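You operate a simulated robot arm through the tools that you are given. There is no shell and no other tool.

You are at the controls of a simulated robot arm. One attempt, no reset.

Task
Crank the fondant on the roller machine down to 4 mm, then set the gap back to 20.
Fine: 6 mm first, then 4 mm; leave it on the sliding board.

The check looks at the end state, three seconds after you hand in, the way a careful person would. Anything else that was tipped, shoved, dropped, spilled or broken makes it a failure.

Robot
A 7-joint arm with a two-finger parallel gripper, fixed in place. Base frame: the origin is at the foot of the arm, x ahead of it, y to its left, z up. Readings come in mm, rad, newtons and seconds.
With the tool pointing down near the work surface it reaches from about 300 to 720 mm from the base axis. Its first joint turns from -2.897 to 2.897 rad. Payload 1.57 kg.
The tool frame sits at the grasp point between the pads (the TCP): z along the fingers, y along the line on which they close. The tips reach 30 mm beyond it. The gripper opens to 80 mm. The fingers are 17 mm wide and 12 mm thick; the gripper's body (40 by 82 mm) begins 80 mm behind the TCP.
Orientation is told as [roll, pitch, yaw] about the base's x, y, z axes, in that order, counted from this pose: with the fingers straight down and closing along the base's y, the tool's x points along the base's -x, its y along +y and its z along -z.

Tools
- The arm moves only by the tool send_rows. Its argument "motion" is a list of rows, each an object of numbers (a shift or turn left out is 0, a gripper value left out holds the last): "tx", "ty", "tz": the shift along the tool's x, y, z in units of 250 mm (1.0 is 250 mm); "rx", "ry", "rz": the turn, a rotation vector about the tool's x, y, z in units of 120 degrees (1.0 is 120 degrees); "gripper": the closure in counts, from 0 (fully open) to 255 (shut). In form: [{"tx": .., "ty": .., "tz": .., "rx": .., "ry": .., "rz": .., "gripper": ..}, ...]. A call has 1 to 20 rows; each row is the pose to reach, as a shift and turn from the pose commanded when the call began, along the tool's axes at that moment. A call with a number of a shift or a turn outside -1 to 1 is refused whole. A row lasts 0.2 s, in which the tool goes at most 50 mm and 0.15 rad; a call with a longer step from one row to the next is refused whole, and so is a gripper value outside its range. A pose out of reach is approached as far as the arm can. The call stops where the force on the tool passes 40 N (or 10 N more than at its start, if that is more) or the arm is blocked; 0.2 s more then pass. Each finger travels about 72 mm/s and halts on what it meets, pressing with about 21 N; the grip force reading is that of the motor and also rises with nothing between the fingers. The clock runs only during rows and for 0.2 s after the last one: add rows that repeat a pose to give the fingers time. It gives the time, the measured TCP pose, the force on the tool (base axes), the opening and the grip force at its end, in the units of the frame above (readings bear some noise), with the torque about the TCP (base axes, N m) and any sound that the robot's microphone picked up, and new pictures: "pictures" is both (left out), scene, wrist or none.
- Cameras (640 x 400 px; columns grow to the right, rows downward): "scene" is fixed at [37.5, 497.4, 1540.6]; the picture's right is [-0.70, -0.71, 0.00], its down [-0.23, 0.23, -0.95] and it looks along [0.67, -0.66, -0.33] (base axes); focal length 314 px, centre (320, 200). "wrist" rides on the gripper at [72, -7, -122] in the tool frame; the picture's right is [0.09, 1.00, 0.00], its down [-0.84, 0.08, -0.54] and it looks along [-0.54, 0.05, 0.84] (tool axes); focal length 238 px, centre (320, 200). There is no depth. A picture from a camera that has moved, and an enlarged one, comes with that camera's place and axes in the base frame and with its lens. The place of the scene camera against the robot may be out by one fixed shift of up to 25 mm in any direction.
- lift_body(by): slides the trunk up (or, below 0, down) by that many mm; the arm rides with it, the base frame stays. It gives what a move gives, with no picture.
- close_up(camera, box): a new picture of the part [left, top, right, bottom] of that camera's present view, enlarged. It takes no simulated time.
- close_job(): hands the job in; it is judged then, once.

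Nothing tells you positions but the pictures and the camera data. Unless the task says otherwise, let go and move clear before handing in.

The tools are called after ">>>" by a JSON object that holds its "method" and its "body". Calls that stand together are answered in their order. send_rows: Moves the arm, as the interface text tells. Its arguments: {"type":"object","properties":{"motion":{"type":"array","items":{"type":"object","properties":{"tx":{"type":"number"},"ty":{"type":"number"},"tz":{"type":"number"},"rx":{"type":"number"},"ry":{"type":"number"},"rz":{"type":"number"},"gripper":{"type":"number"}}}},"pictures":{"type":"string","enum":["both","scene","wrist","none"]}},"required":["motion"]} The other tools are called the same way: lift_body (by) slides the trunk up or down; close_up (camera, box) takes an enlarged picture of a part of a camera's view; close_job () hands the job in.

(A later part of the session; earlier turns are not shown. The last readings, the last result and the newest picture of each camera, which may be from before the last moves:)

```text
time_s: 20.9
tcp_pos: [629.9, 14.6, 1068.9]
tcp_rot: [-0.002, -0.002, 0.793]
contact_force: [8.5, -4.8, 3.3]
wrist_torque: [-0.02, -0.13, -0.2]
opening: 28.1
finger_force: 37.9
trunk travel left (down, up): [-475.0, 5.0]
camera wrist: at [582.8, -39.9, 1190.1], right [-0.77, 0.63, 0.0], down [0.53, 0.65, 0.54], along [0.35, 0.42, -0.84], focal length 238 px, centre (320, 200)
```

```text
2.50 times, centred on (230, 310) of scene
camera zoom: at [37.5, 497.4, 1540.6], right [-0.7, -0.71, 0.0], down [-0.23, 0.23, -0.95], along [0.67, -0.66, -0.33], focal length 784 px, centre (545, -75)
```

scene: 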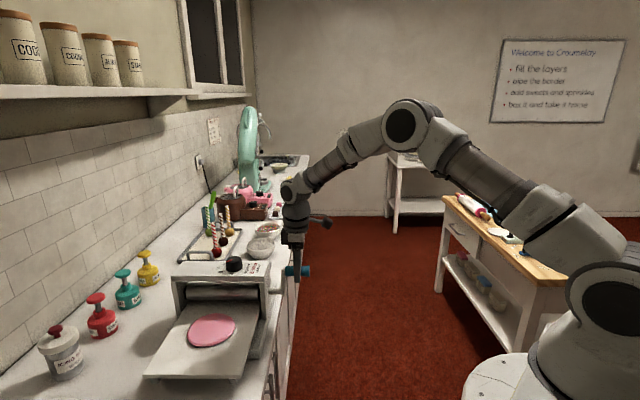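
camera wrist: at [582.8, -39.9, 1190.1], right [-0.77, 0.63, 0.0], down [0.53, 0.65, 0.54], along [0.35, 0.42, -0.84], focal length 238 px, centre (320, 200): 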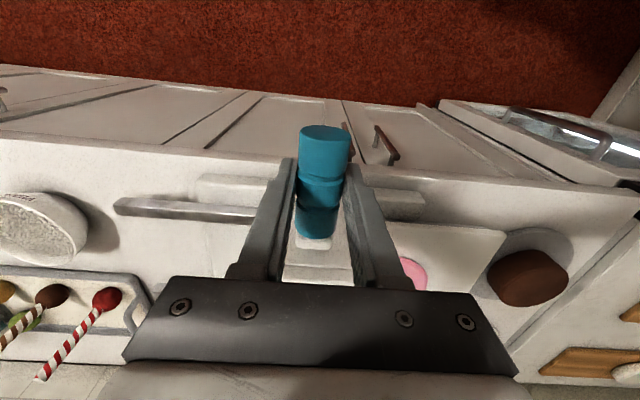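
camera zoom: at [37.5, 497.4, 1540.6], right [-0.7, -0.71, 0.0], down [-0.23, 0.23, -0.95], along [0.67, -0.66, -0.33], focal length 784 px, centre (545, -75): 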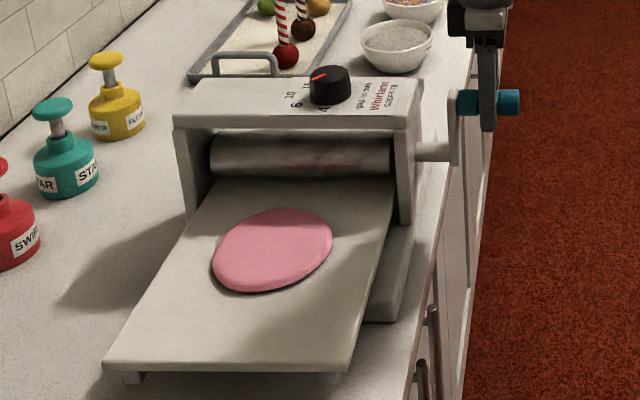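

The handle is gripped and the crank isn't moving yet. I'll test a 36° turn with the handle going toward the board side and watch the board.

>>> {"method": "send_rows", "body": {"motion": [{"ty": 0.0109, "tz": 0.0009}, {"ty": 0.0407, "tz": 0.0054}, {"ty": 0.0767, "tz": 0.0165}, {"ty": 0.1101, "tz": 0.0329}, {"ty": 0.135, "tz": 0.0474}, {"ty": 0.135, "tz": 0.0474}]}}

>>> {"method": "close_up", "body": {"camera": "scene", "box": [130, 230, 330, 390]}}

```text
time_s: 21.6
tcp_pos: [629.5, 15.1, 1067.8]
tcp_rot: [-0.021, -0.009, 0.792]
contact_force: [15.5, -5.0, -10.4]
wrist_torque: [-0.23, 0.03, 0.09]
opening: 28.4
finger_force: 38.0
trunk travel left (down, up): [-475.0, 5.0]
stopped in row 3: the force on the tool passed its limit at 44 N (the readings are from after the stop); the commanded pose is now the measured one
camera wrist: at [580.1, -38.6, 1189.6], right [-0.77, 0.63, -0.02], down [0.52, 0.65, 0.55], along [0.36, 0.41, -0.84], focal length 238 px, centre (320, 200)
```

scene: 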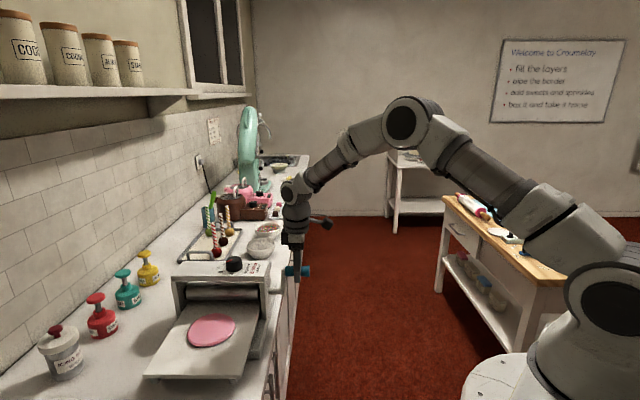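
wrist: 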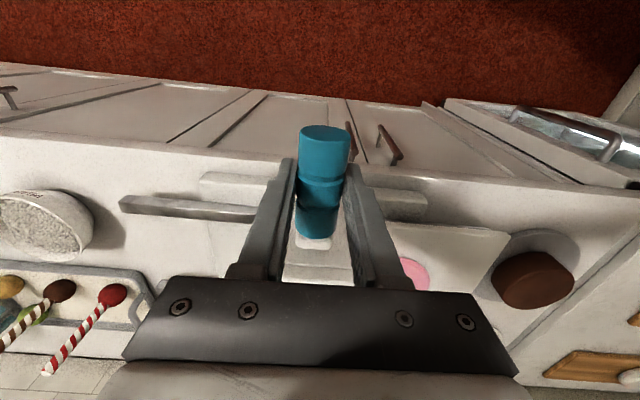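

```text
2.50 times, centred on (230, 310) of scene
camera zoom: at [37.5, 497.4, 1540.6], right [-0.7, -0.71, 0.0], down [-0.23, 0.23, -0.95], along [0.67, -0.66, -0.33], focal length 784 px, centre (545, -75)
```

zoom: 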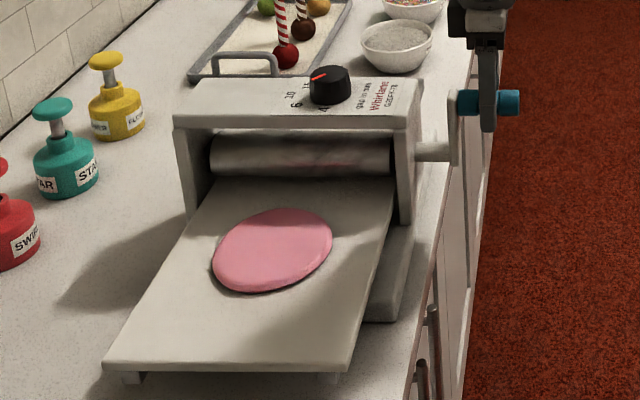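

That direction is blocked, with the crank hitting a stop at about 44 N, so the board is at its front end stop. I'll try the opposite direction gently.

>>> {"method": "send_rows", "body": {"motion": [{"ty": -0.0216, "tz": 0.0009}, {"ty": -0.0431, "tz": 0.0038}, {"ty": -0.0684, "tz": 0.0096}, {"ty": -0.1009, "tz": 0.0214}, {"ty": -0.1314, "tz": 0.0377}, {"ty": -0.1314, "tz": 0.0377}]}}

>>> {"method": "close_up", "body": {"camera": "scene", "box": [130, 230, 330, 390]}}

```text
time_s: 23.0
tcp_pos: [650.5, -6.1, 1061.4]
tcp_rot: [-0.018, -0.007, 0.791]
contact_force: [-0.7, 0.8, -3.5]
wrist_torque: [-0.72, 0.73, -0.05]
opening: 28.1
finger_force: 38.4
trunk travel left (down, up): [-475.0, 5.0]
camera wrist: at [601.6, -59.9, 1183.0], right [-0.77, 0.63, -0.02], down [0.52, 0.65, 0.55], along [0.36, 0.41, -0.84], focal length 238 px, centre (320, 200)
```

scene: 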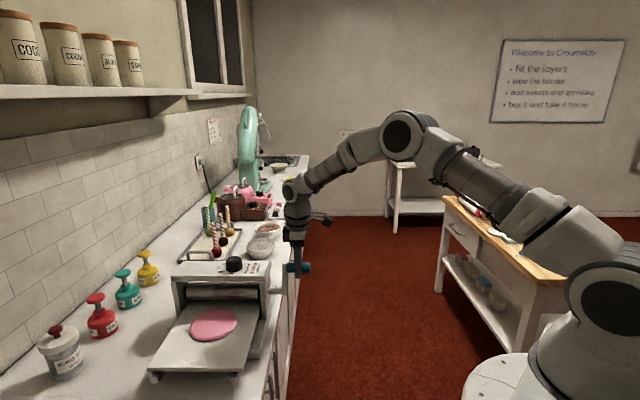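
wrist: 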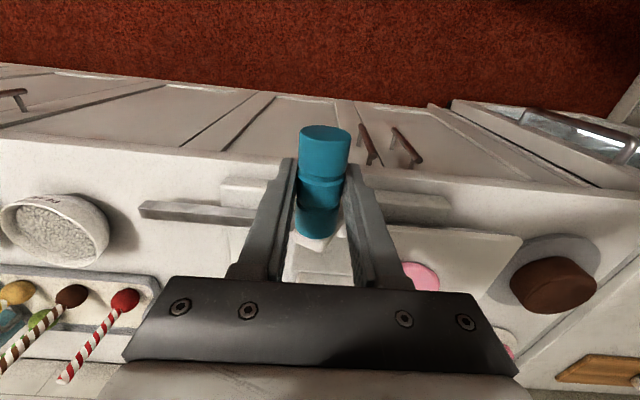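

```text
2.50 times, centred on (230, 310) of scene
camera zoom: at [37.5, 497.4, 1540.6], right [-0.7, -0.71, 0.0], down [-0.23, 0.23, -0.95], along [0.67, -0.66, -0.33], focal length 784 px, centre (545, -75)
```

zoom: 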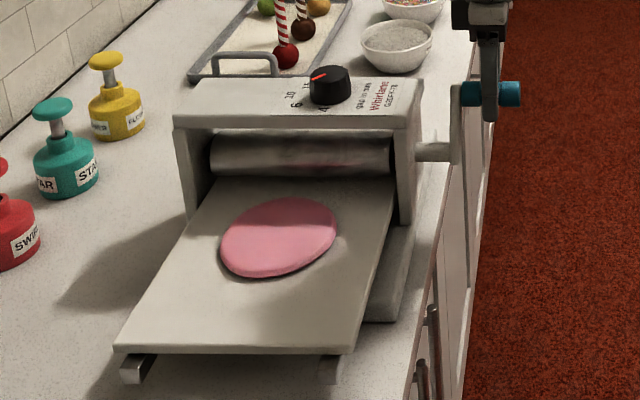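

The board now feeds toward the roller: about 29° of crank gave about 16 mm, so one turn is roughly 200 mm and I need a bit over one turn. I'll continue along the circle to about 104° and compare the measured path with my radius estimate.

>>> {"method": "send_rows", "body": {"motion": [{"ty": -0.0409, "tz": 0.032}, {"ty": -0.0742, "tz": 0.0717}, {"ty": -0.0986, "tz": 0.1175}, {"ty": -0.1128, "tz": 0.1673}, {"ty": -0.1164, "tz": 0.219}, {"ty": -0.1164, "tz": 0.219}], "pictures": "none"}}

>>> {"method": "close_up", "body": {"camera": "scene", "box": [130, 230, 330, 390]}}

```text
time_s: 24.4
tcp_pos: [674.5, -31.6, 1008.0]
tcp_rot: [-0.023, -0.009, 0.787]
contact_force: [27.7, -20.2, 0.3]
wrist_torque: [-0.05, -0.32, -0.24]
opening: 28.3
finger_force: 38.0
trunk travel left (down, up): [-475.0, 5.0]
```

```text
2.50 times, centred on (230, 310) of scene
camera zoom: at [37.5, 497.4, 1540.6], right [-0.7, -0.71, 0.0], down [-0.23, 0.23, -0.95], along [0.67, -0.66, -0.33], focal length 784 px, centre (545, -75)
```

zoom: 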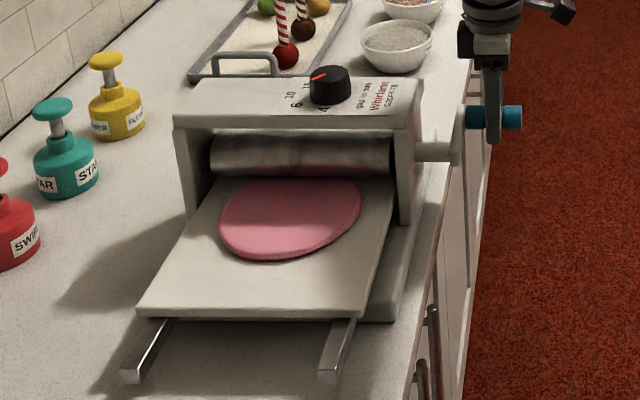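

The feed works and the true crank radius is about 65 mm (there was a radial load of about 34 N with my 62 mm). I'll continue with r=65 and a small bias correction.

>>> {"method": "send_rows", "body": {"motion": [{"ty": -0.0242, "tz": 0.0194}, {"ty": -0.0185, "tz": 0.0734}, {"ty": -0.0017, "tz": 0.1251}, {"ty": 0.0255, "tz": 0.1722}, {"ty": 0.0619, "tz": 0.2126}, {"ty": 0.0619, "tz": 0.2126}], "pictures": "none"}}

>>> {"method": "close_up", "body": {"camera": "scene", "box": [130, 230, 330, 390]}}

```text
time_s: 25.8
tcp_pos: [659.6, -15.1, 952.8]
tcp_rot: [-0.015, -0.005, 0.794]
contact_force: [-21.4, -3.9, 11.3]
wrist_torque: [-0.67, 0.81, -0.06]
opening: 28.3
finger_force: 38.1
trunk travel left (down, up): [-475.0, 5.0]
```

```text
2.50 times, centred on (230, 310) of scene
camera zoom: at [37.5, 497.4, 1540.6], right [-0.7, -0.71, 0.0], down [-0.23, 0.23, -0.95], along [0.67, -0.66, -0.33], focal length 784 px, centre (545, -75)
```

zoom: 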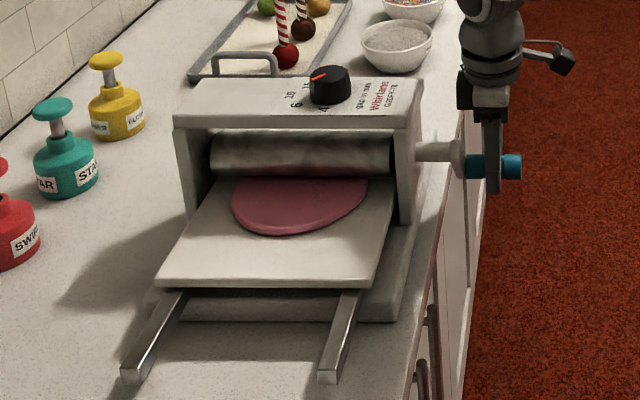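

It tracks well: the measured radius is 65.4 and the fondant is entering the rollers. I'll continue through the bottom and up the other side.

>>> {"method": "send_rows", "body": {"motion": [{"ty": 0.05, "tz": 0.0205}, {"ty": 0.0988, "tz": 0.0423}, {"ty": 0.1512, "tz": 0.0534}, {"ty": 0.2047, "tz": 0.0534}, {"ty": 0.2571, "tz": 0.0423}, {"ty": 0.306, "tz": 0.0205}, {"ty": 0.3493, "tz": -0.011}, {"ty": 0.3493, "tz": -0.011}], "pictures": "none"}}

>>> {"method": "close_up", "body": {"camera": "scene", "box": [130, 230, 330, 390]}}

```text
time_s: 27.6
tcp_pos: [599.6, 44.8, 953.9]
tcp_rot: [-0.015, -0.008, 0.79]
contact_force: [-13.3, -8.7, -3.0]
wrist_torque: [-0.3, 0.31, -0.1]
opening: 28.4
finger_force: 38.3
trunk travel left (down, up): [-475.0, 5.0]
```

```text
2.50 times, centred on (230, 310) of scene
camera zoom: at [37.5, 497.4, 1540.6], right [-0.7, -0.71, 0.0], down [-0.23, 0.23, -0.95], along [0.67, -0.66, -0.33], focal length 784 px, centre (545, -75)
```

zoom: 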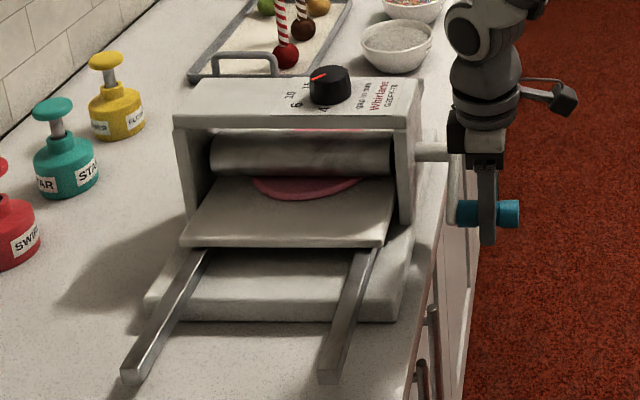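

Now at about 221° with the measured radius consistent at 64–65. The board has moved about 150 mm and roughly one full turn covers the whole travel, so I'll go on to about 306° and check the rear clearance.

>>> {"method": "send_rows", "body": {"motion": [{"ty": 0.0411, "tz": -0.0394, "tx": 0.002}, {"ty": 0.0682, "tz": -0.0865, "tx": 0.004}, {"ty": 0.085, "tz": -0.1382, "tx": 0.006}, {"ty": 0.0907, "tz": -0.1922, "tx": 0.008}, {"ty": 0.085, "tz": -0.2463, "tx": 0.008}, {"ty": 0.0682, "tz": -0.298, "tx": 0.008}, {"ty": 0.0411, "tz": -0.3451, "tx": 0.008}, {"ty": 0.0411, "tz": -0.3451, "tx": 0.008}]}}

>>> {"method": "close_up", "body": {"camera": "scene", "box": [130, 200, 330, 360]}}

>>> {"method": "close_up", "body": {"camera": "wrist", "box": [0, 100, 320, 300]}}

```text
time_s: 29.4
tcp_pos: [591.6, 51.9, 1039.1]
tcp_rot: [-0.016, -0.01, 0.792]
contact_force: [19.2, 3.4, -8.2]
wrist_torque: [0.49, -0.6, -0.16]
opening: 28.3
finger_force: 38.7
trunk travel left (down, up): [-475.0, 5.0]
camera wrist: at [542.8, -1.7, 1161.0], right [-0.77, 0.63, -0.02], down [0.52, 0.65, 0.55], along [0.36, 0.41, -0.84], focal length 238 px, centre (320, 200)
```

scene: 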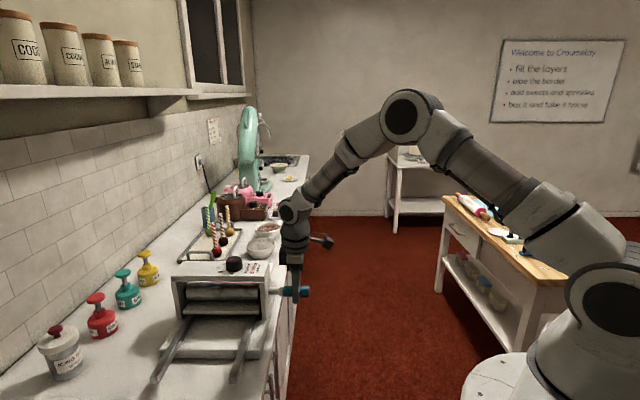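
wrist: 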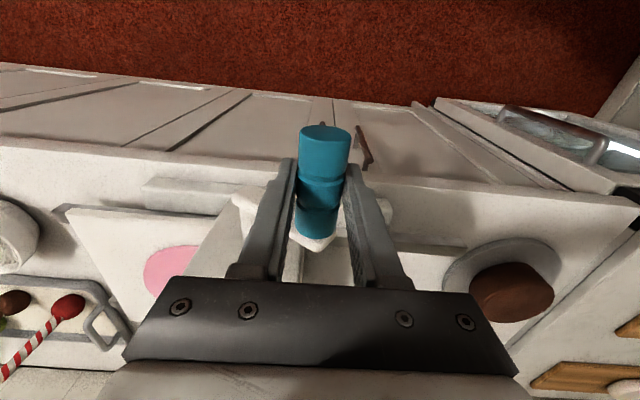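

```text
2.50 times, centred on (230, 280) of scene
camera zoom: at [37.5, 497.4, 1540.6], right [-0.7, -0.71, 0.0], down [-0.23, 0.23, -0.95], along [0.67, -0.66, -0.33], focal length 784 px, centre (545, 0)
```

zoom: 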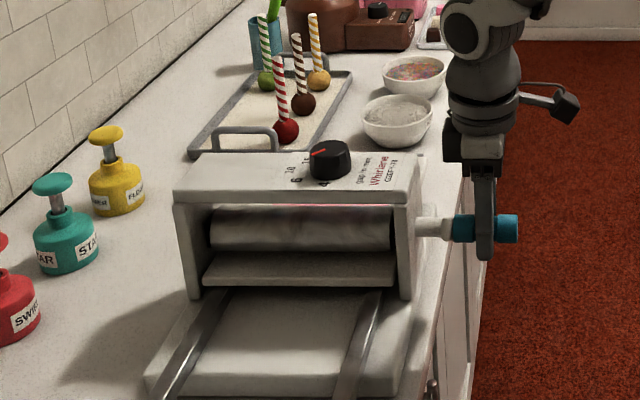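

```text
2.00 times, centred on (160, 200) of wrist
camera zoom: at [542.8, -1.7, 1161.0], right [-0.77, 0.63, -0.02], down [0.52, 0.65, 0.55], along [0.36, 0.41, -0.84], focal length 477 px, centre (640, 200)
```

zoom: 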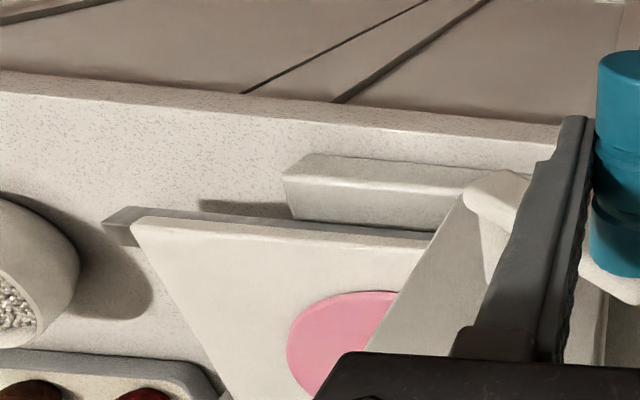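

Still on track at about 305°. The board's rear edge is inside the rail end with good clearance to the bowl and tray, so I'll continue to about 350° to clear the fondant fully.

>>> {"method": "send_rows", "body": {"motion": [{"ty": -0.0364, "tz": -0.0404, "tx": -0.002}, {"ty": -0.0804, "tz": -0.0723, "tx": -0.004}, {"ty": -0.13, "tz": -0.0944, "tx": -0.004}, {"ty": -0.1652, "tz": -0.1032, "tx": -0.004}, {"ty": -0.1652, "tz": -0.1032, "tx": -0.004}]}}

>>> {"method": "close_up", "body": {"camera": "scene", "box": [130, 200, 330, 360]}}

>>> {"method": "close_up", "body": {"camera": "wrist", "box": [0, 100, 320, 300]}}

```text
time_s: 30.6
tcp_pos: [618.2, 25.2, 1065.1]
tcp_rot: [-0.017, -0.006, 0.793]
contact_force: [10.5, 11.4, -2.0]
wrist_torque: [0.15, -0.13, -0.15]
opening: 28.5
finger_force: 38.2
trunk travel left (down, up): [-475.0, 5.0]
camera wrist: at [570.7, -29.2, 1188.1], right [-0.77, 0.63, -0.02], down [0.52, 0.65, 0.55], along [0.36, 0.41, -0.84], focal length 238 px, centre (320, 200)
```

scene: 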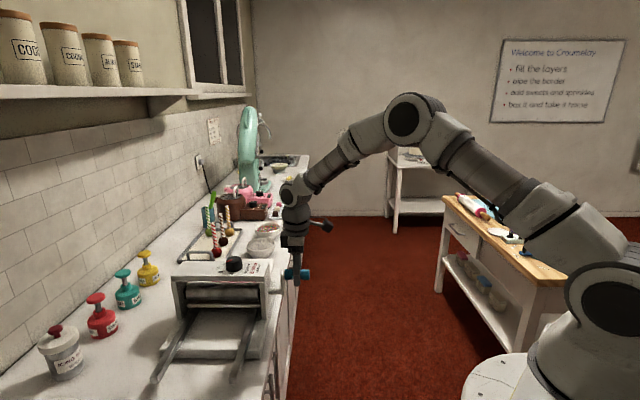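
wrist: 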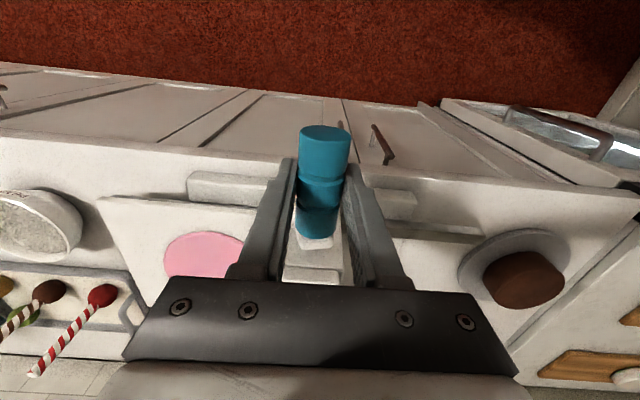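

```text
2.50 times, centred on (230, 280) of scene
camera zoom: at [37.5, 497.4, 1540.6], right [-0.7, -0.71, 0.0], down [-0.23, 0.23, -0.95], along [0.67, -0.66, -0.33], focal length 784 px, centre (545, 0)
```

zoom: 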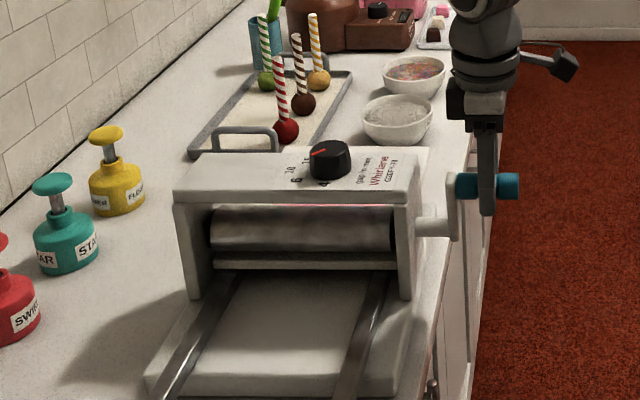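

```text
2.00 times, centred on (160, 200) of wrist
camera zoom: at [570.7, -29.2, 1188.1], right [-0.77, 0.63, -0.02], down [0.52, 0.65, 0.55], along [0.36, 0.41, -0.84], focal length 477 px, centre (640, 200)
```

zoom: 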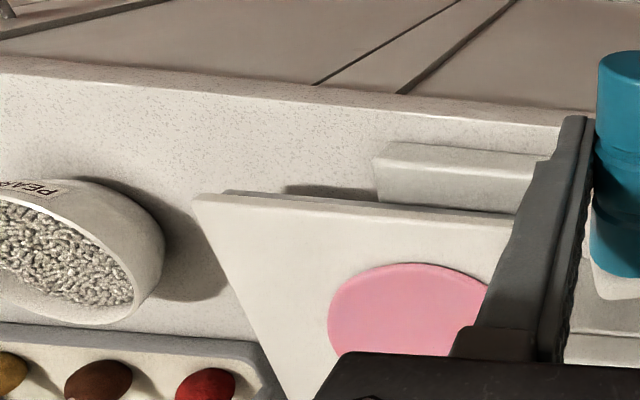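

The fondant is out at the back and the board is just at the rail end, clear of the bowl and tray. I'll release the handle and lift off to inspect the rolled fondant.

>>> {"method": "send_rows", "body": {"motion": [{"gripper": 0}, {"gripper": 0}, {"gripper": 0}, {"tz": -0.1, "gripper": 0}, {"tz": -0.2}, {"tz": -0.3}, {"tz": -0.4}, {"tz": -0.5}, {"tz": -0.5}]}}

>>> {"method": "close_up", "body": {"camera": "wrist", "box": [60, 100, 420, 300]}}

>>> {"method": "close_up", "body": {"camera": "scene", "box": [130, 200, 330, 360]}}

```text
time_s: 32.6
tcp_pos: [616.1, 24.1, 1192.5]
tcp_rot: [-0.018, -0.008, 0.791]
contact_force: [0.5, -0.2, -0.6]
wrist_torque: [-0.01, -0.02, 0.01]
opening: 79.9
finger_force: 0.0
trunk travel left (down, up): [-475.0, 5.0]
camera wrist: at [567.2, -30.5, 1313.7], right [-0.77, 0.63, -0.02], down [0.52, 0.65, 0.55], along [0.36, 0.41, -0.84], focal length 238 px, centre (320, 200)
```

scene: 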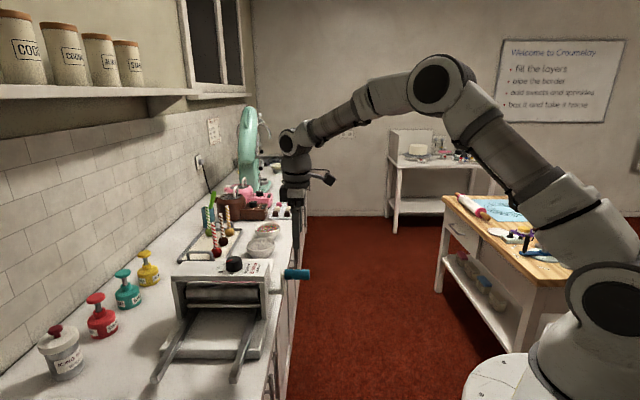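
wrist: 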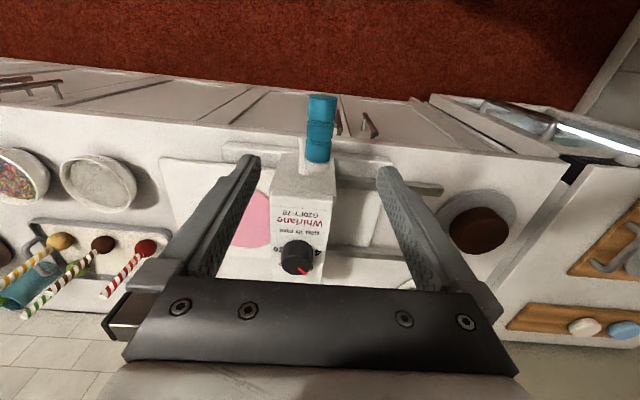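

```text
1.78 times, centred on (240, 200) of wrist
camera zoom: at [567.2, -30.5, 1313.7], right [-0.77, 0.63, -0.02], down [0.52, 0.65, 0.55], along [0.36, 0.41, -0.84], focal length 424 px, centre (462, 200)
```

zoom: 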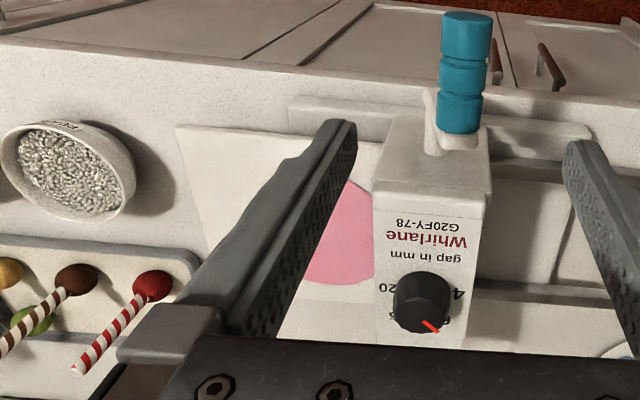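

```text
2.50 times, centred on (230, 280) of scene
camera zoom: at [37.5, 497.4, 1540.6], right [-0.7, -0.71, 0.0], down [-0.23, 0.23, -0.95], along [0.67, -0.66, -0.33], focal length 784 px, centre (545, 0)
```

zoom: 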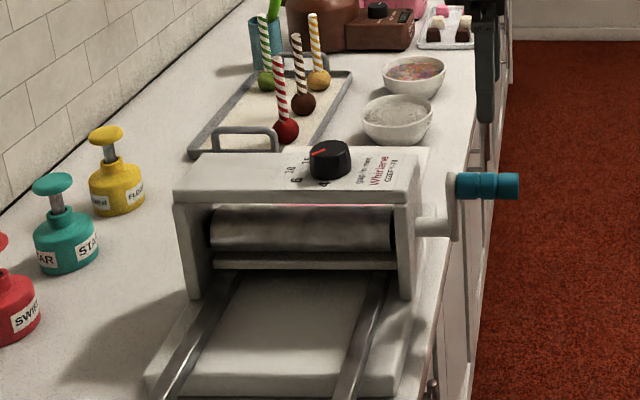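

The machine top hides the trailing edge of the fondant from here. I'll slide the camera along the counter to look under the rear side.

>>> {"method": "send_rows", "body": {"motion": [{"ty": -0.16}, {"ty": -0.32}, {"ty": -0.46}, {"ty": -0.46}], "pictures": "wrist"}}

>>> {"method": "close_up", "body": {"camera": "wrist", "box": [220, 120, 460, 290]}}

```text
time_s: 33.6
tcp_pos: [699.0, -58.7, 1194.1]
tcp_rot: [-0.016, -0.006, 0.792]
contact_force: [-0.4, -0.6, -0.1]
wrist_torque: [-0.02, -0.01, 0.01]
opening: 80.2
finger_force: 0.1
trunk travel left (down, up): [-475.0, 5.0]
camera wrist: at [649.9, -112.7, 1315.9], right [-0.77, 0.63, -0.02], down [0.52, 0.65, 0.55], along [0.36, 0.41, -0.84], focal length 238 px, centre (320, 200)
```

wrist: 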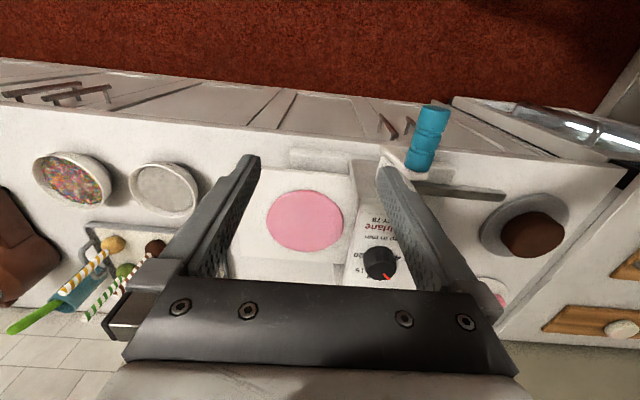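

```text
2.35 times, centred on (340, 205) of wrist
camera zoom: at [649.9, -112.7, 1315.9], right [-0.77, 0.63, -0.02], down [0.52, 0.65, 0.55], along [0.36, 0.41, -0.84], focal length 561 px, centre (273, 188)
```

zoom: 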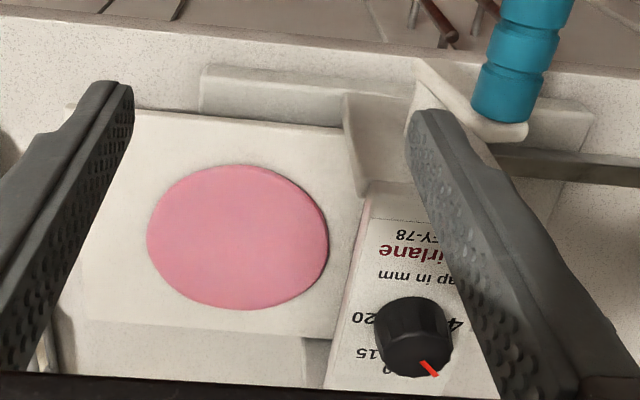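

The fondant came out whole and round. Its diameter grew from about 118 to about 150 mm, which matches a thickness of about 6 mm, so the 45° dial steps are right. Next I'll go back to the knob for 4 mm.

>>> {"method": "send_rows", "body": {"motion": [{"tx": -0.0784, "ty": 0.0462, "tz": 0.0211, "rx": 0.0063, "ry": -0.012, "rz": 0.0529}, {"tx": -0.1567, "ty": 0.0924, "tz": 0.0422, "rx": 0.0127, "ry": -0.024, "rz": 0.1058}, {"tx": -0.2351, "ty": 0.1387, "tz": 0.0633, "rx": 0.019, "ry": -0.036, "rz": 0.1587}, {"tx": -0.3134, "ty": 0.1849, "tz": 0.0844, "rx": 0.0254, "ry": -0.048, "rz": 0.2116}, {"tx": -0.3918, "ty": 0.2311, "tz": 0.1056, "rx": 0.0317, "ry": -0.0599, "rz": 0.2645}, {"tx": -0.4701, "ty": 0.2773, "tz": 0.1267, "rx": 0.0381, "ry": -0.0719, "rz": 0.3174}, {"tx": -0.5485, "ty": 0.3236, "tz": 0.1478, "rx": 0.0444, "ry": -0.0839, "rz": 0.3703}, {"tx": -0.6268, "ty": 0.3698, "tz": 0.1689, "rx": 0.0508, "ry": -0.0959, "rz": 0.4232}, {"tx": -0.7052, "ty": 0.416, "tz": 0.19, "rx": 0.0571, "ry": -0.1079, "rz": 0.4761}, {"tx": -0.7052, "ty": 0.416, "tz": 0.19, "rx": 0.0571, "ry": -0.1079, "rz": 0.4761}], "pictures": "wrist"}}

>>> {"method": "close_up", "body": {"camera": "wrist", "box": [240, 60, 400, 200]}}

```text
time_s: 35.8
tcp_pos: [749.7, 142.9, 1146.7]
tcp_rot: [0.001, -0.266, -0.211]
contact_force: [-0.3, 0.2, 0.8]
wrist_torque: [-0.04, -0.03, 0.07]
opening: 80.0
finger_force: 0.1
trunk travel left (down, up): [-475.0, 5.0]
camera wrist: at [648.9, 157.9, 1245.3], right [0.12, 0.99, -0.02], down [0.67, -0.07, 0.74], along [0.73, -0.11, -0.67], focal length 238 px, centre (320, 200)
```

wrist: 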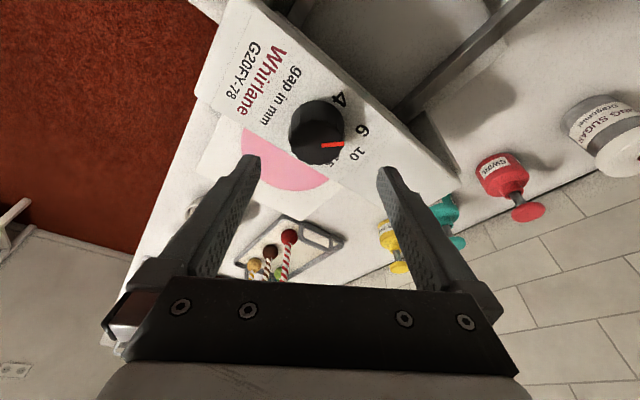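

```text
2.86 times, centred on (320, 130) of wrist
camera zoom: at [648.9, 157.9, 1245.3], right [0.12, 0.99, -0.02], down [0.67, -0.07, 0.74], along [0.73, -0.11, -0.67], focal length 681 px, centre (320, 400)
```

zoom: 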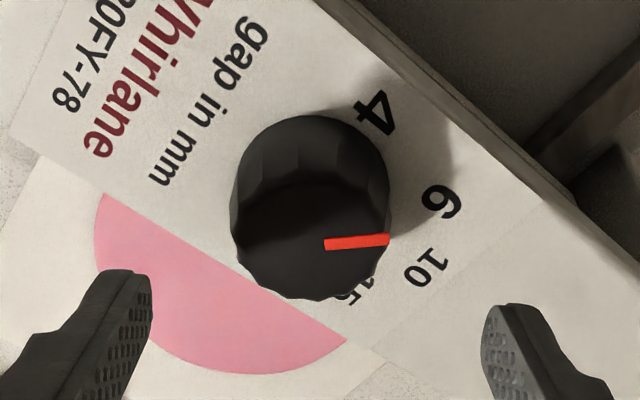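

The pointer reads 90.5°, exactly 45° from 10. The knob is about 3 mm off-centre, so I'll correct that, descend and grip.

>>> {"method": "send_rows", "body": {"motion": [{"ty": -0.012}, {"tx": 0.0163, "ty": -0.012, "tz": 0.0598}, {"tx": 0.0325, "ty": -0.012, "tz": 0.1197}, {"tx": 0.0488, "ty": -0.012, "tz": 0.1795}, {"tx": 0.0488, "ty": -0.012, "tz": 0.1795}], "pictures": "wrist"}}

>>> {"method": "close_up", "body": {"camera": "wrist", "box": [220, 110, 420, 235]}}

```text
time_s: 37.0
tcp_pos: [747.8, 139.6, 1098.4]
tcp_rot: [-0.002, -0.265, -0.21]
contact_force: [0.2, -0.1, 1.3]
wrist_torque: [-0.04, 0.03, -0.02]
opening: 80.1
finger_force: 0.1
trunk travel left (down, up): [-475.0, 5.0]
camera wrist: at [648.3, 154.3, 1198.2], right [0.12, 0.99, -0.02], down [0.67, -0.06, 0.74], along [0.73, -0.11, -0.67], focal length 238 px, centre (320, 200)
```

wrist: 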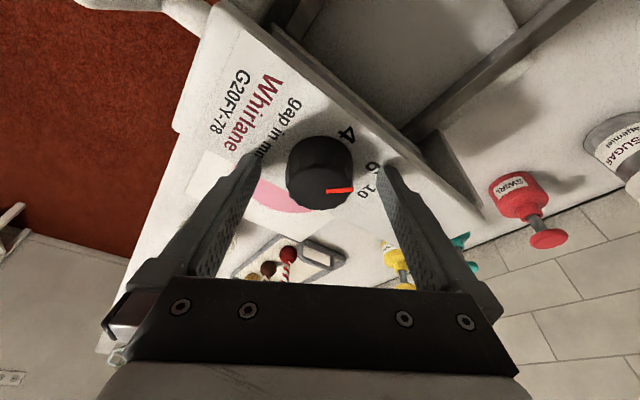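

```text
3.20 times, centred on (320, 172) of wrist
camera zoom: at [648.3, 154.3, 1198.2], right [0.12, 0.99, -0.02], down [0.67, -0.06, 0.74], along [0.73, -0.11, -0.67], focal length 763 px, centre (320, 288)
```

zoom: 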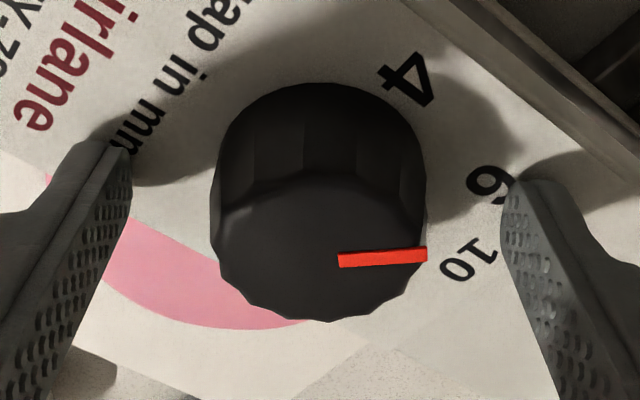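

Centred. I'll close and rotate +45° to 4.

>>> {"method": "send_rows", "body": {"motion": [{"gripper": 120}, {"gripper": 255}, {"gripper": 255}, {"gripper": 255}, {"tx": -0.0002, "ty": -0.0027, "tz": 0.0, "rx": -0.0162, "rz": -0.0604}, {"tx": -0.0007, "ty": -0.0054, "tz": 0.0002, "rx": -0.0324, "rz": -0.1207}, {"tx": -0.0015, "ty": -0.008, "tz": 0.0004, "rx": -0.0485, "rz": -0.1811}, {"tx": -0.0027, "ty": -0.0104, "tz": 0.0007, "rx": -0.0647, "rz": -0.2415}, {"tx": -0.0042, "ty": -0.0127, "tz": 0.0011, "rx": -0.0809, "rz": -0.3018}, {"tx": -0.0059, "ty": -0.0147, "tz": 0.0016, "rx": -0.097, "rz": -0.3622}, {"tx": -0.0059, "ty": -0.0147, "tz": 0.0016, "rx": -0.097, "rz": -0.3622}], "pictures": "wrist"}}

```text
time_s: 39.4
tcp_pos: [750.7, 135.5, 1099.4]
tcp_rot: [0.0, -0.267, 0.577]
contact_force: [7.5, 3.9, -3.1]
wrist_torque: [0.43, -0.84, 0.01]
opening: 42.8
finger_force: 45.2
trunk travel left (down, up): [-475.0, 5.0]
camera wrist: at [667.9, 75.8, 1198.3], right [-0.62, 0.79, -0.02], down [0.52, 0.43, 0.74], along [0.59, 0.45, -0.67], focal length 238 px, centre (320, 200)
```

wrist: 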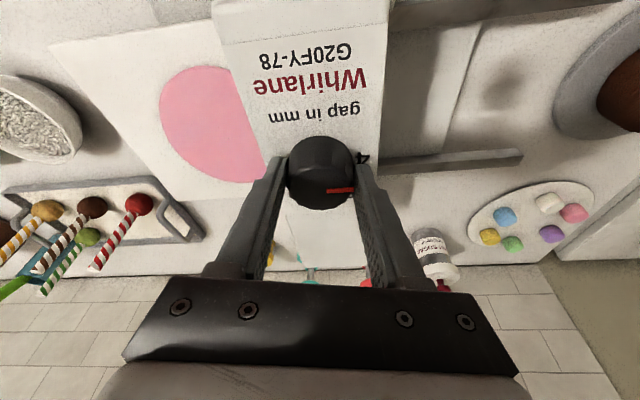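

The knob turned another 45°. I'll release, lift and verify.

>>> {"method": "send_rows", "body": {"motion": [{"gripper": 0}, {"gripper": 0}, {"gripper": 0}, {"tx": -0.0119, "tz": -0.0444, "gripper": 0}, {"tx": -0.0238, "tz": -0.0889}, {"tx": -0.0357, "tz": -0.1333}, {"tx": -0.0476, "tz": -0.1777}, {"tx": -0.0476, "tz": -0.1777}], "pictures": "wrist"}}

>>> {"method": "close_up", "body": {"camera": "wrist", "box": [220, 60, 420, 200]}}

>>> {"method": "close_up", "body": {"camera": "scene", "box": [190, 230, 290, 300]}}

```text
time_s: 41.2
tcp_pos: [749.4, 133.4, 1145.9]
tcp_rot: [-0.003, -0.263, 0.575]
contact_force: [0.3, 0.0, 0.0]
wrist_torque: [-0.01, 0.0, -0.02]
opening: 79.6
finger_force: 0.0
trunk travel left (down, up): [-475.0, 5.0]
camera wrist: at [667.8, 74.5, 1244.9], right [-0.62, 0.79, -0.03], down [0.52, 0.43, 0.74], along [0.59, 0.44, -0.67], focal length 238 px, centre (320, 200)
```

wrist: 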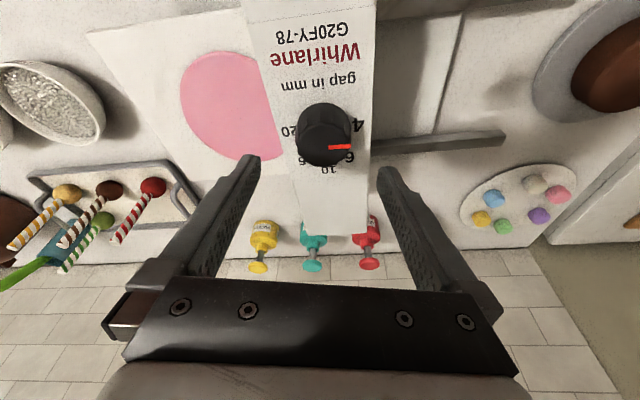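

```text
2.86 times, centred on (320, 130) of wrist
camera zoom: at [667.8, 74.5, 1244.9], right [-0.62, 0.79, -0.03], down [0.52, 0.43, 0.74], along [0.59, 0.44, -0.67], focal length 681 px, centre (320, 400)
```

zoom: 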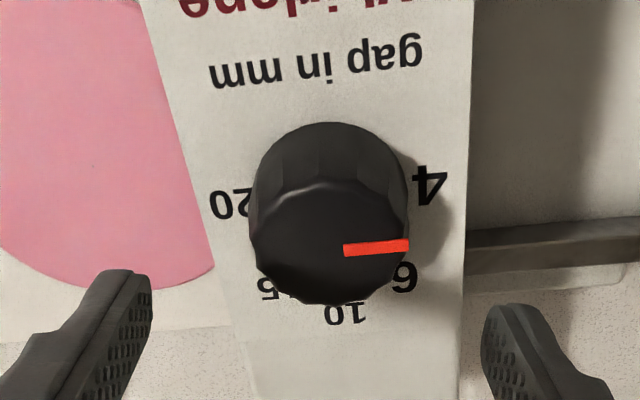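

```text
5.71 times, centred on (240, 265) of scene
camera zoom: at [37.5, 497.4, 1540.6], right [-0.7, -0.71, 0.0], down [-0.23, 0.23, -0.95], along [0.67, -0.66, -0.33], focal length 1791 px, centre (777, -171)
```

zoom: 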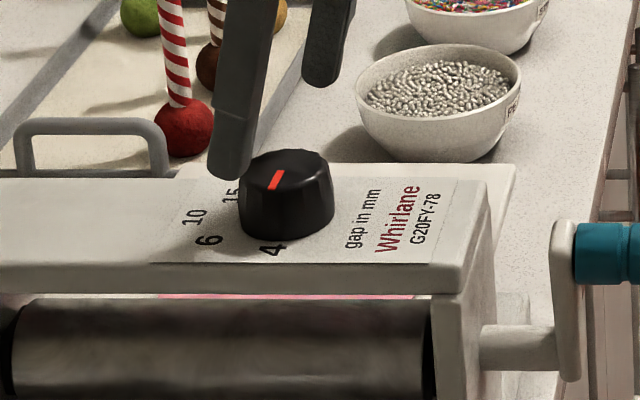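

The dial reads 4 (pointer ≈136°). I'll return to the crank handle for the second pass, cranking backward.

>>> {"method": "send_rows", "body": {"motion": [{"tx": 0.1041, "ty": -0.0129, "tz": -0.0447, "rx": -0.0023, "ry": 0.0208, "rz": -0.0173}, {"tx": 0.2081, "ty": -0.0257, "tz": -0.0893, "rx": -0.0045, "ry": 0.0415, "rz": -0.0345}, {"tx": 0.3122, "ty": -0.0386, "tz": -0.134, "rx": -0.0068, "ry": 0.0623, "rz": -0.0518}, {"tx": 0.4163, "ty": -0.0515, "tz": -0.1787, "rx": -0.0091, "ry": 0.083, "rz": -0.0691}, {"tx": 0.5203, "ty": -0.0643, "tz": -0.2233, "rx": -0.0114, "ry": 0.1038, "rz": -0.0863}, {"tx": 0.6244, "ty": -0.0772, "tz": -0.268, "rx": -0.0136, "ry": 0.1245, "rz": -0.1036}, {"tx": 0.6244, "ty": -0.0772, "tz": -0.268, "rx": -0.0136, "ry": 0.1245, "rz": -0.1036}], "pictures": "wrist"}}

>>> {"method": "close_up", "body": {"camera": "wrist", "box": [220, 60, 420, 200]}}

```text
time_s: 42.8
tcp_pos: [618.3, 27.0, 1168.9]
tcp_rot: [-0.001, -0.002, 0.794]
contact_force: [-0.1, 0.4, 0.1]
wrist_torque: [0.04, -0.01, 0.02]
opening: 80.0
finger_force: 0.1
trunk travel left (down, up): [-475.0, 5.0]
camera wrist: at [571.3, -28.0, 1291.6], right [-0.77, 0.63, 0.0], down [0.53, 0.65, 0.54], along [0.34, 0.42, -0.84], focal length 238 px, centre (320, 200)
```

wrist: 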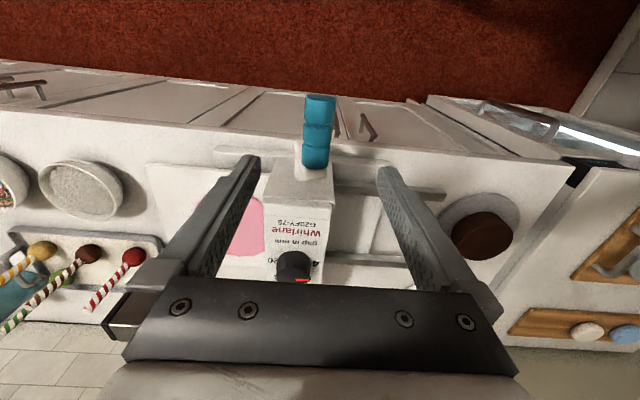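

```text
2.86 times, centred on (320, 130) of wrist
camera zoom: at [571.3, -28.0, 1291.6], right [-0.77, 0.63, 0.0], down [0.53, 0.65, 0.54], along [0.34, 0.42, -0.84], focal length 681 px, centre (320, 400)
```

zoom: 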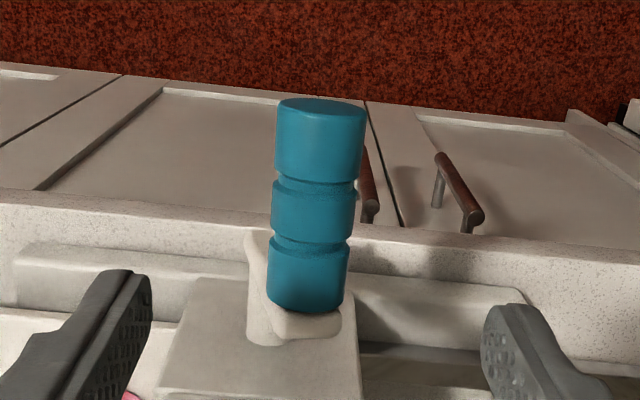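

The handle is centred with about a 2 mm offset. I'll descend and grip.

>>> {"method": "send_rows", "body": {"motion": [{"ty": -0.008, "tz": 0.1}, {"ty": -0.008, "tz": 0.2}, {"ty": -0.008, "tz": 0.3}, {"ty": -0.008, "tz": 0.4}, {"ty": -0.008, "tz": 0.416}, {"ty": -0.008, "tz": 0.416, "gripper": 255}, {"ty": -0.008, "tz": 0.416, "gripper": 255}, {"ty": -0.008, "tz": 0.416, "gripper": 255}, {"ty": -0.008, "tz": 0.416, "gripper": 255}], "pictures": "wrist"}}

```text
time_s: 44.8
tcp_pos: [618.7, 24.8, 1065.7]
tcp_rot: [-0.003, -0.002, 0.792]
contact_force: [0.6, 0.0, 0.2]
wrist_torque: [0.04, -0.05, -0.2]
opening: 28.5
finger_force: 38.6
trunk travel left (down, up): [-475.0, 5.0]
camera wrist: at [572.9, -29.9, 1187.6], right [-0.77, 0.63, 0.0], down [0.53, 0.65, 0.54], along [0.35, 0.42, -0.84], focal length 238 px, centre (320, 200)
```

wrist: 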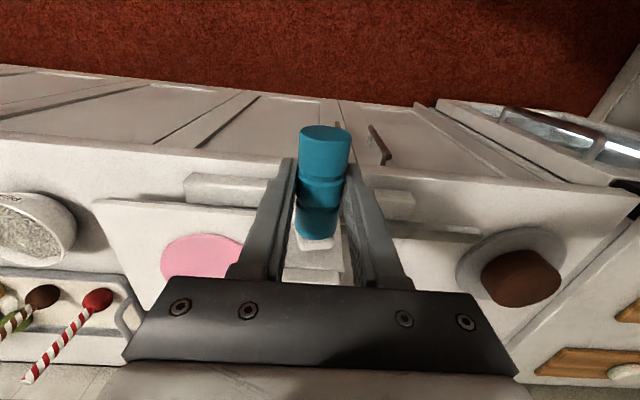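

Gripped with no side load, at about 347°. Now I'll crank backward along the same circle, in stages.

>>> {"method": "send_rows", "body": {"motion": [{"ty": 0.0515, "tz": 0.0177}, {"ty": 0.0981, "tz": 0.0457}, {"ty": 0.1378, "tz": 0.0828}, {"ty": 0.169, "tz": 0.1273}, {"ty": 0.1902, "tz": 0.1773}, {"ty": 0.2006, "tz": 0.2306}, {"ty": 0.1997, "tz": 0.285}, {"ty": 0.1874, "tz": 0.338}, {"ty": 0.1874, "tz": 0.338}], "pictures": "none"}}

>>> {"method": "close_up", "body": {"camera": "scene", "box": [130, 230, 330, 390]}}

```text
time_s: 46.8
tcp_pos: [586.2, 57.6, 979.9]
tcp_rot: [-0.001, 0.0, 0.794]
contact_force: [0.1, 1.3, -0.9]
wrist_torque: [0.05, -0.04, -0.2]
opening: 28.4
finger_force: 38.7
trunk travel left (down, up): [-475.0, 5.0]
```

```text
2.50 times, centred on (230, 310) of scene
camera zoom: at [37.5, 497.4, 1540.6], right [-0.7, -0.71, 0.0], down [-0.23, 0.23, -0.95], along [0.67, -0.66, -0.33], focal length 784 px, centre (545, -75)
```

zoom: 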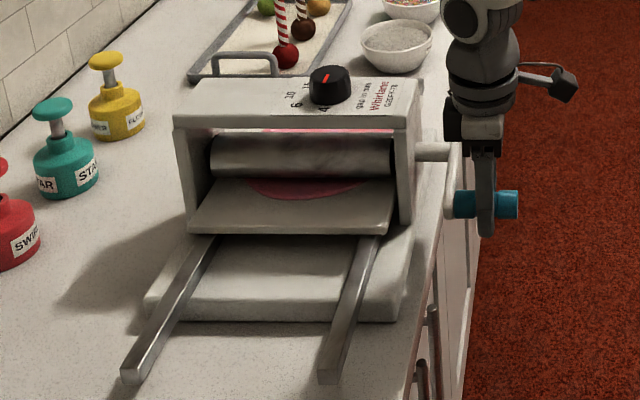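

Smooth, with near-zero force, and the board is returning. Continuing through the bottom.

>>> {"method": "send_rows", "body": {"motion": [{"ty": -0.0229, "tz": 0.0492}, {"ty": -0.0556, "tz": 0.0926}, {"ty": -0.0967, "tz": 0.1283}, {"ty": -0.1442, "tz": 0.1546}, {"ty": -0.1962, "tz": 0.1705}, {"ty": -0.2503, "tz": 0.1753}, {"ty": -0.3043, "tz": 0.1686}, {"ty": -0.3557, "tz": 0.151}, {"ty": -0.4023, "tz": 0.123}, {"ty": -0.442, "tz": 0.0859}, {"ty": -0.442, "tz": 0.0859}], "pictures": "none"}}

>>> {"method": "close_up", "body": {"camera": "scene", "box": [130, 230, 330, 390]}}

```text
time_s: 49.2
tcp_pos: [665.3, -20.1, 959.1]
tcp_rot: [-0.001, 0.001, 0.796]
contact_force: [-10.5, -6.3, 1.4]
wrist_torque: [-0.54, 0.52, -0.17]
opening: 28.2
finger_force: 38.5
trunk travel left (down, up): [-475.0, 5.0]
```

```text
2.50 times, centred on (230, 310) of scene
camera zoom: at [37.5, 497.4, 1540.6], right [-0.7, -0.71, 0.0], down [-0.23, 0.23, -0.95], along [0.67, -0.66, -0.33], focal length 784 px, centre (545, -75)
```

zoom: 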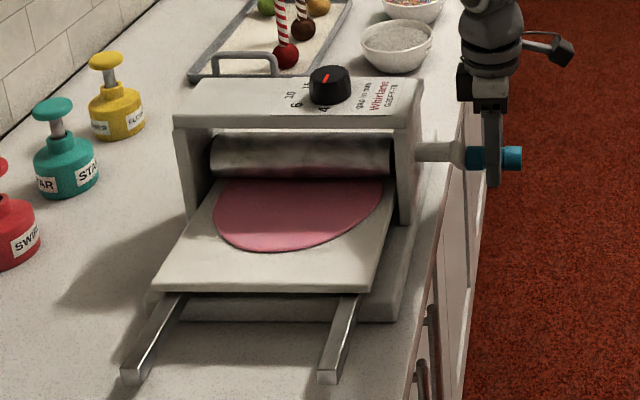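

Good. Continuing up toward the start position, stopping short to check.

>>> {"method": "send_rows", "body": {"motion": [{"ty": -0.0312, "tz": -0.0445}, {"ty": -0.0524, "tz": -0.0946}, {"ty": -0.0628, "tz": -0.1479}, {"ty": -0.0619, "tz": -0.2023}, {"ty": -0.0496, "tz": -0.2552}, {"ty": -0.0267, "tz": -0.3045}, {"ty": 0.006, "tz": -0.3479}, {"ty": 0.0471, "tz": -0.3835}, {"ty": 0.0946, "tz": -0.4099}, {"ty": 0.0946, "tz": -0.4099}], "pictures": "none"}}

>>> {"method": "close_up", "body": {"camera": "scene", "box": [130, 230, 330, 390]}}

```text
time_s: 51.4
tcp_pos: [646.9, -1.7, 1062.7]
tcp_rot: [-0.001, -0.001, 0.793]
contact_force: [-12.9, -11.5, -1.0]
wrist_torque: [-0.32, 0.37, -0.25]
opening: 28.4
finger_force: 37.9
trunk travel left (down, up): [-475.0, 5.0]
```

```text
2.50 times, centred on (230, 310) of scene
camera zoom: at [37.5, 497.4, 1540.6], right [-0.7, -0.71, 0.0], down [-0.23, 0.23, -0.95], along [0.67, -0.66, -0.33], focal length 784 px, centre (545, -75)
```

zoom: 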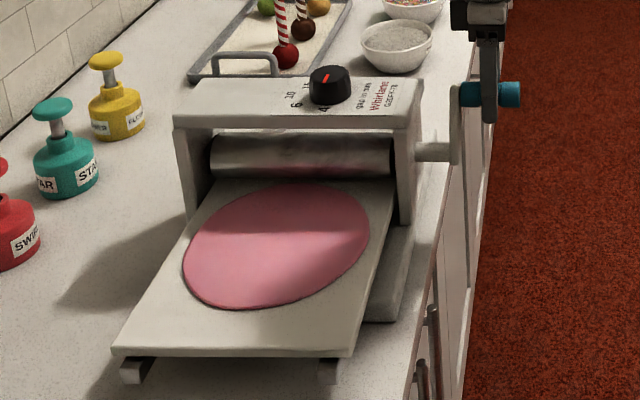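

The fondant has come through and looks about 1.6× its original diameter, consistent with 4 mm. I'll bring the board the last bit to the front.

>>> {"method": "send_rows", "body": {"motion": [{"ty": 0.0343, "tz": -0.0118, "tx": 0.002}, {"ty": 0.0654, "tz": -0.0182, "tx": 0.004}, {"ty": 0.0835, "tz": -0.02, "tx": 0.004}, {"ty": 0.0835, "tz": -0.02, "tx": 0.004}]}}

>>> {"method": "close_up", "body": {"camera": "scene", "box": [130, 230, 330, 390]}}

>>> {"method": "close_up", "body": {"camera": "scene", "box": [170, 275, 270, 335]}}

```text
time_s: 52.4
tcp_pos: [632.0, 11.2, 1068.1]
tcp_rot: [-0.001, -0.003, 0.793]
contact_force: [-6.5, -5.4, -4.0]
wrist_torque: [0.49, -0.47, -0.23]
opening: 28.5
finger_force: 38.3
trunk travel left (down, up): [-475.0, 5.0]
camera wrist: at [586.0, -43.2, 1189.0], right [-0.77, 0.63, 0.0], down [0.53, 0.65, 0.55], along [0.35, 0.42, -0.84], focal length 238 px, centre (320, 200)
```

scene: 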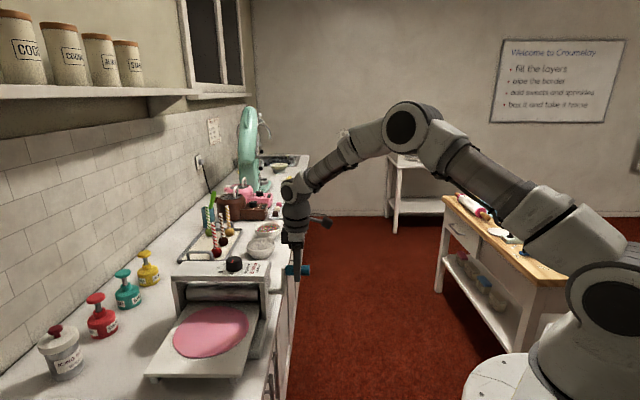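
wrist: 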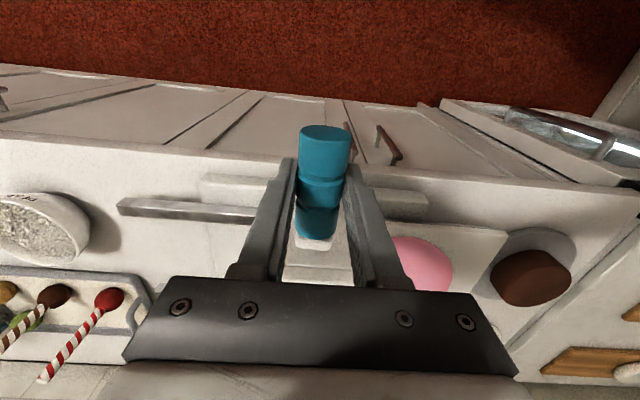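

```text
2.50 times, centred on (230, 310) of scene
camera zoom: at [37.5, 497.4, 1540.6], right [-0.7, -0.71, 0.0], down [-0.23, 0.23, -0.95], along [0.67, -0.66, -0.33], focal length 784 px, centre (545, -75)
```

zoom: 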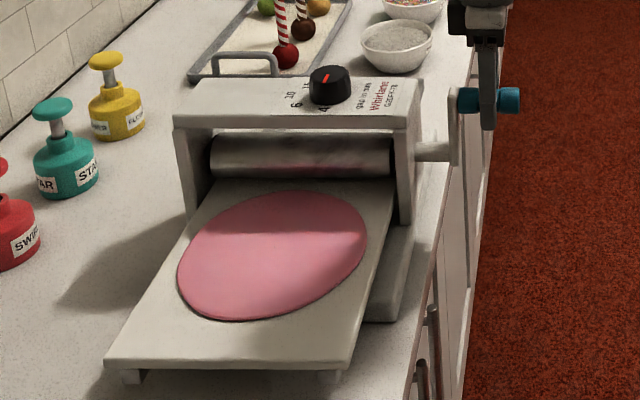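

```text
6.40 times, centred on (220, 305) of scene
camera zoom: at [37.5, 497.4, 1540.6], right [-0.7, -0.71, 0.0], down [-0.23, 0.23, -0.95], along [0.67, -0.66, -0.33], focal length 2006 px, centre (960, -472)
```

zoom: 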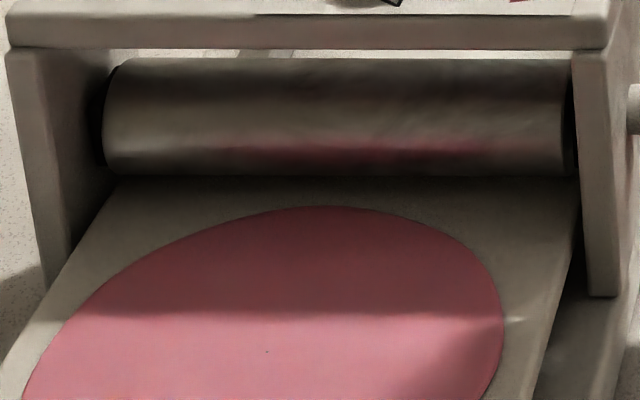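

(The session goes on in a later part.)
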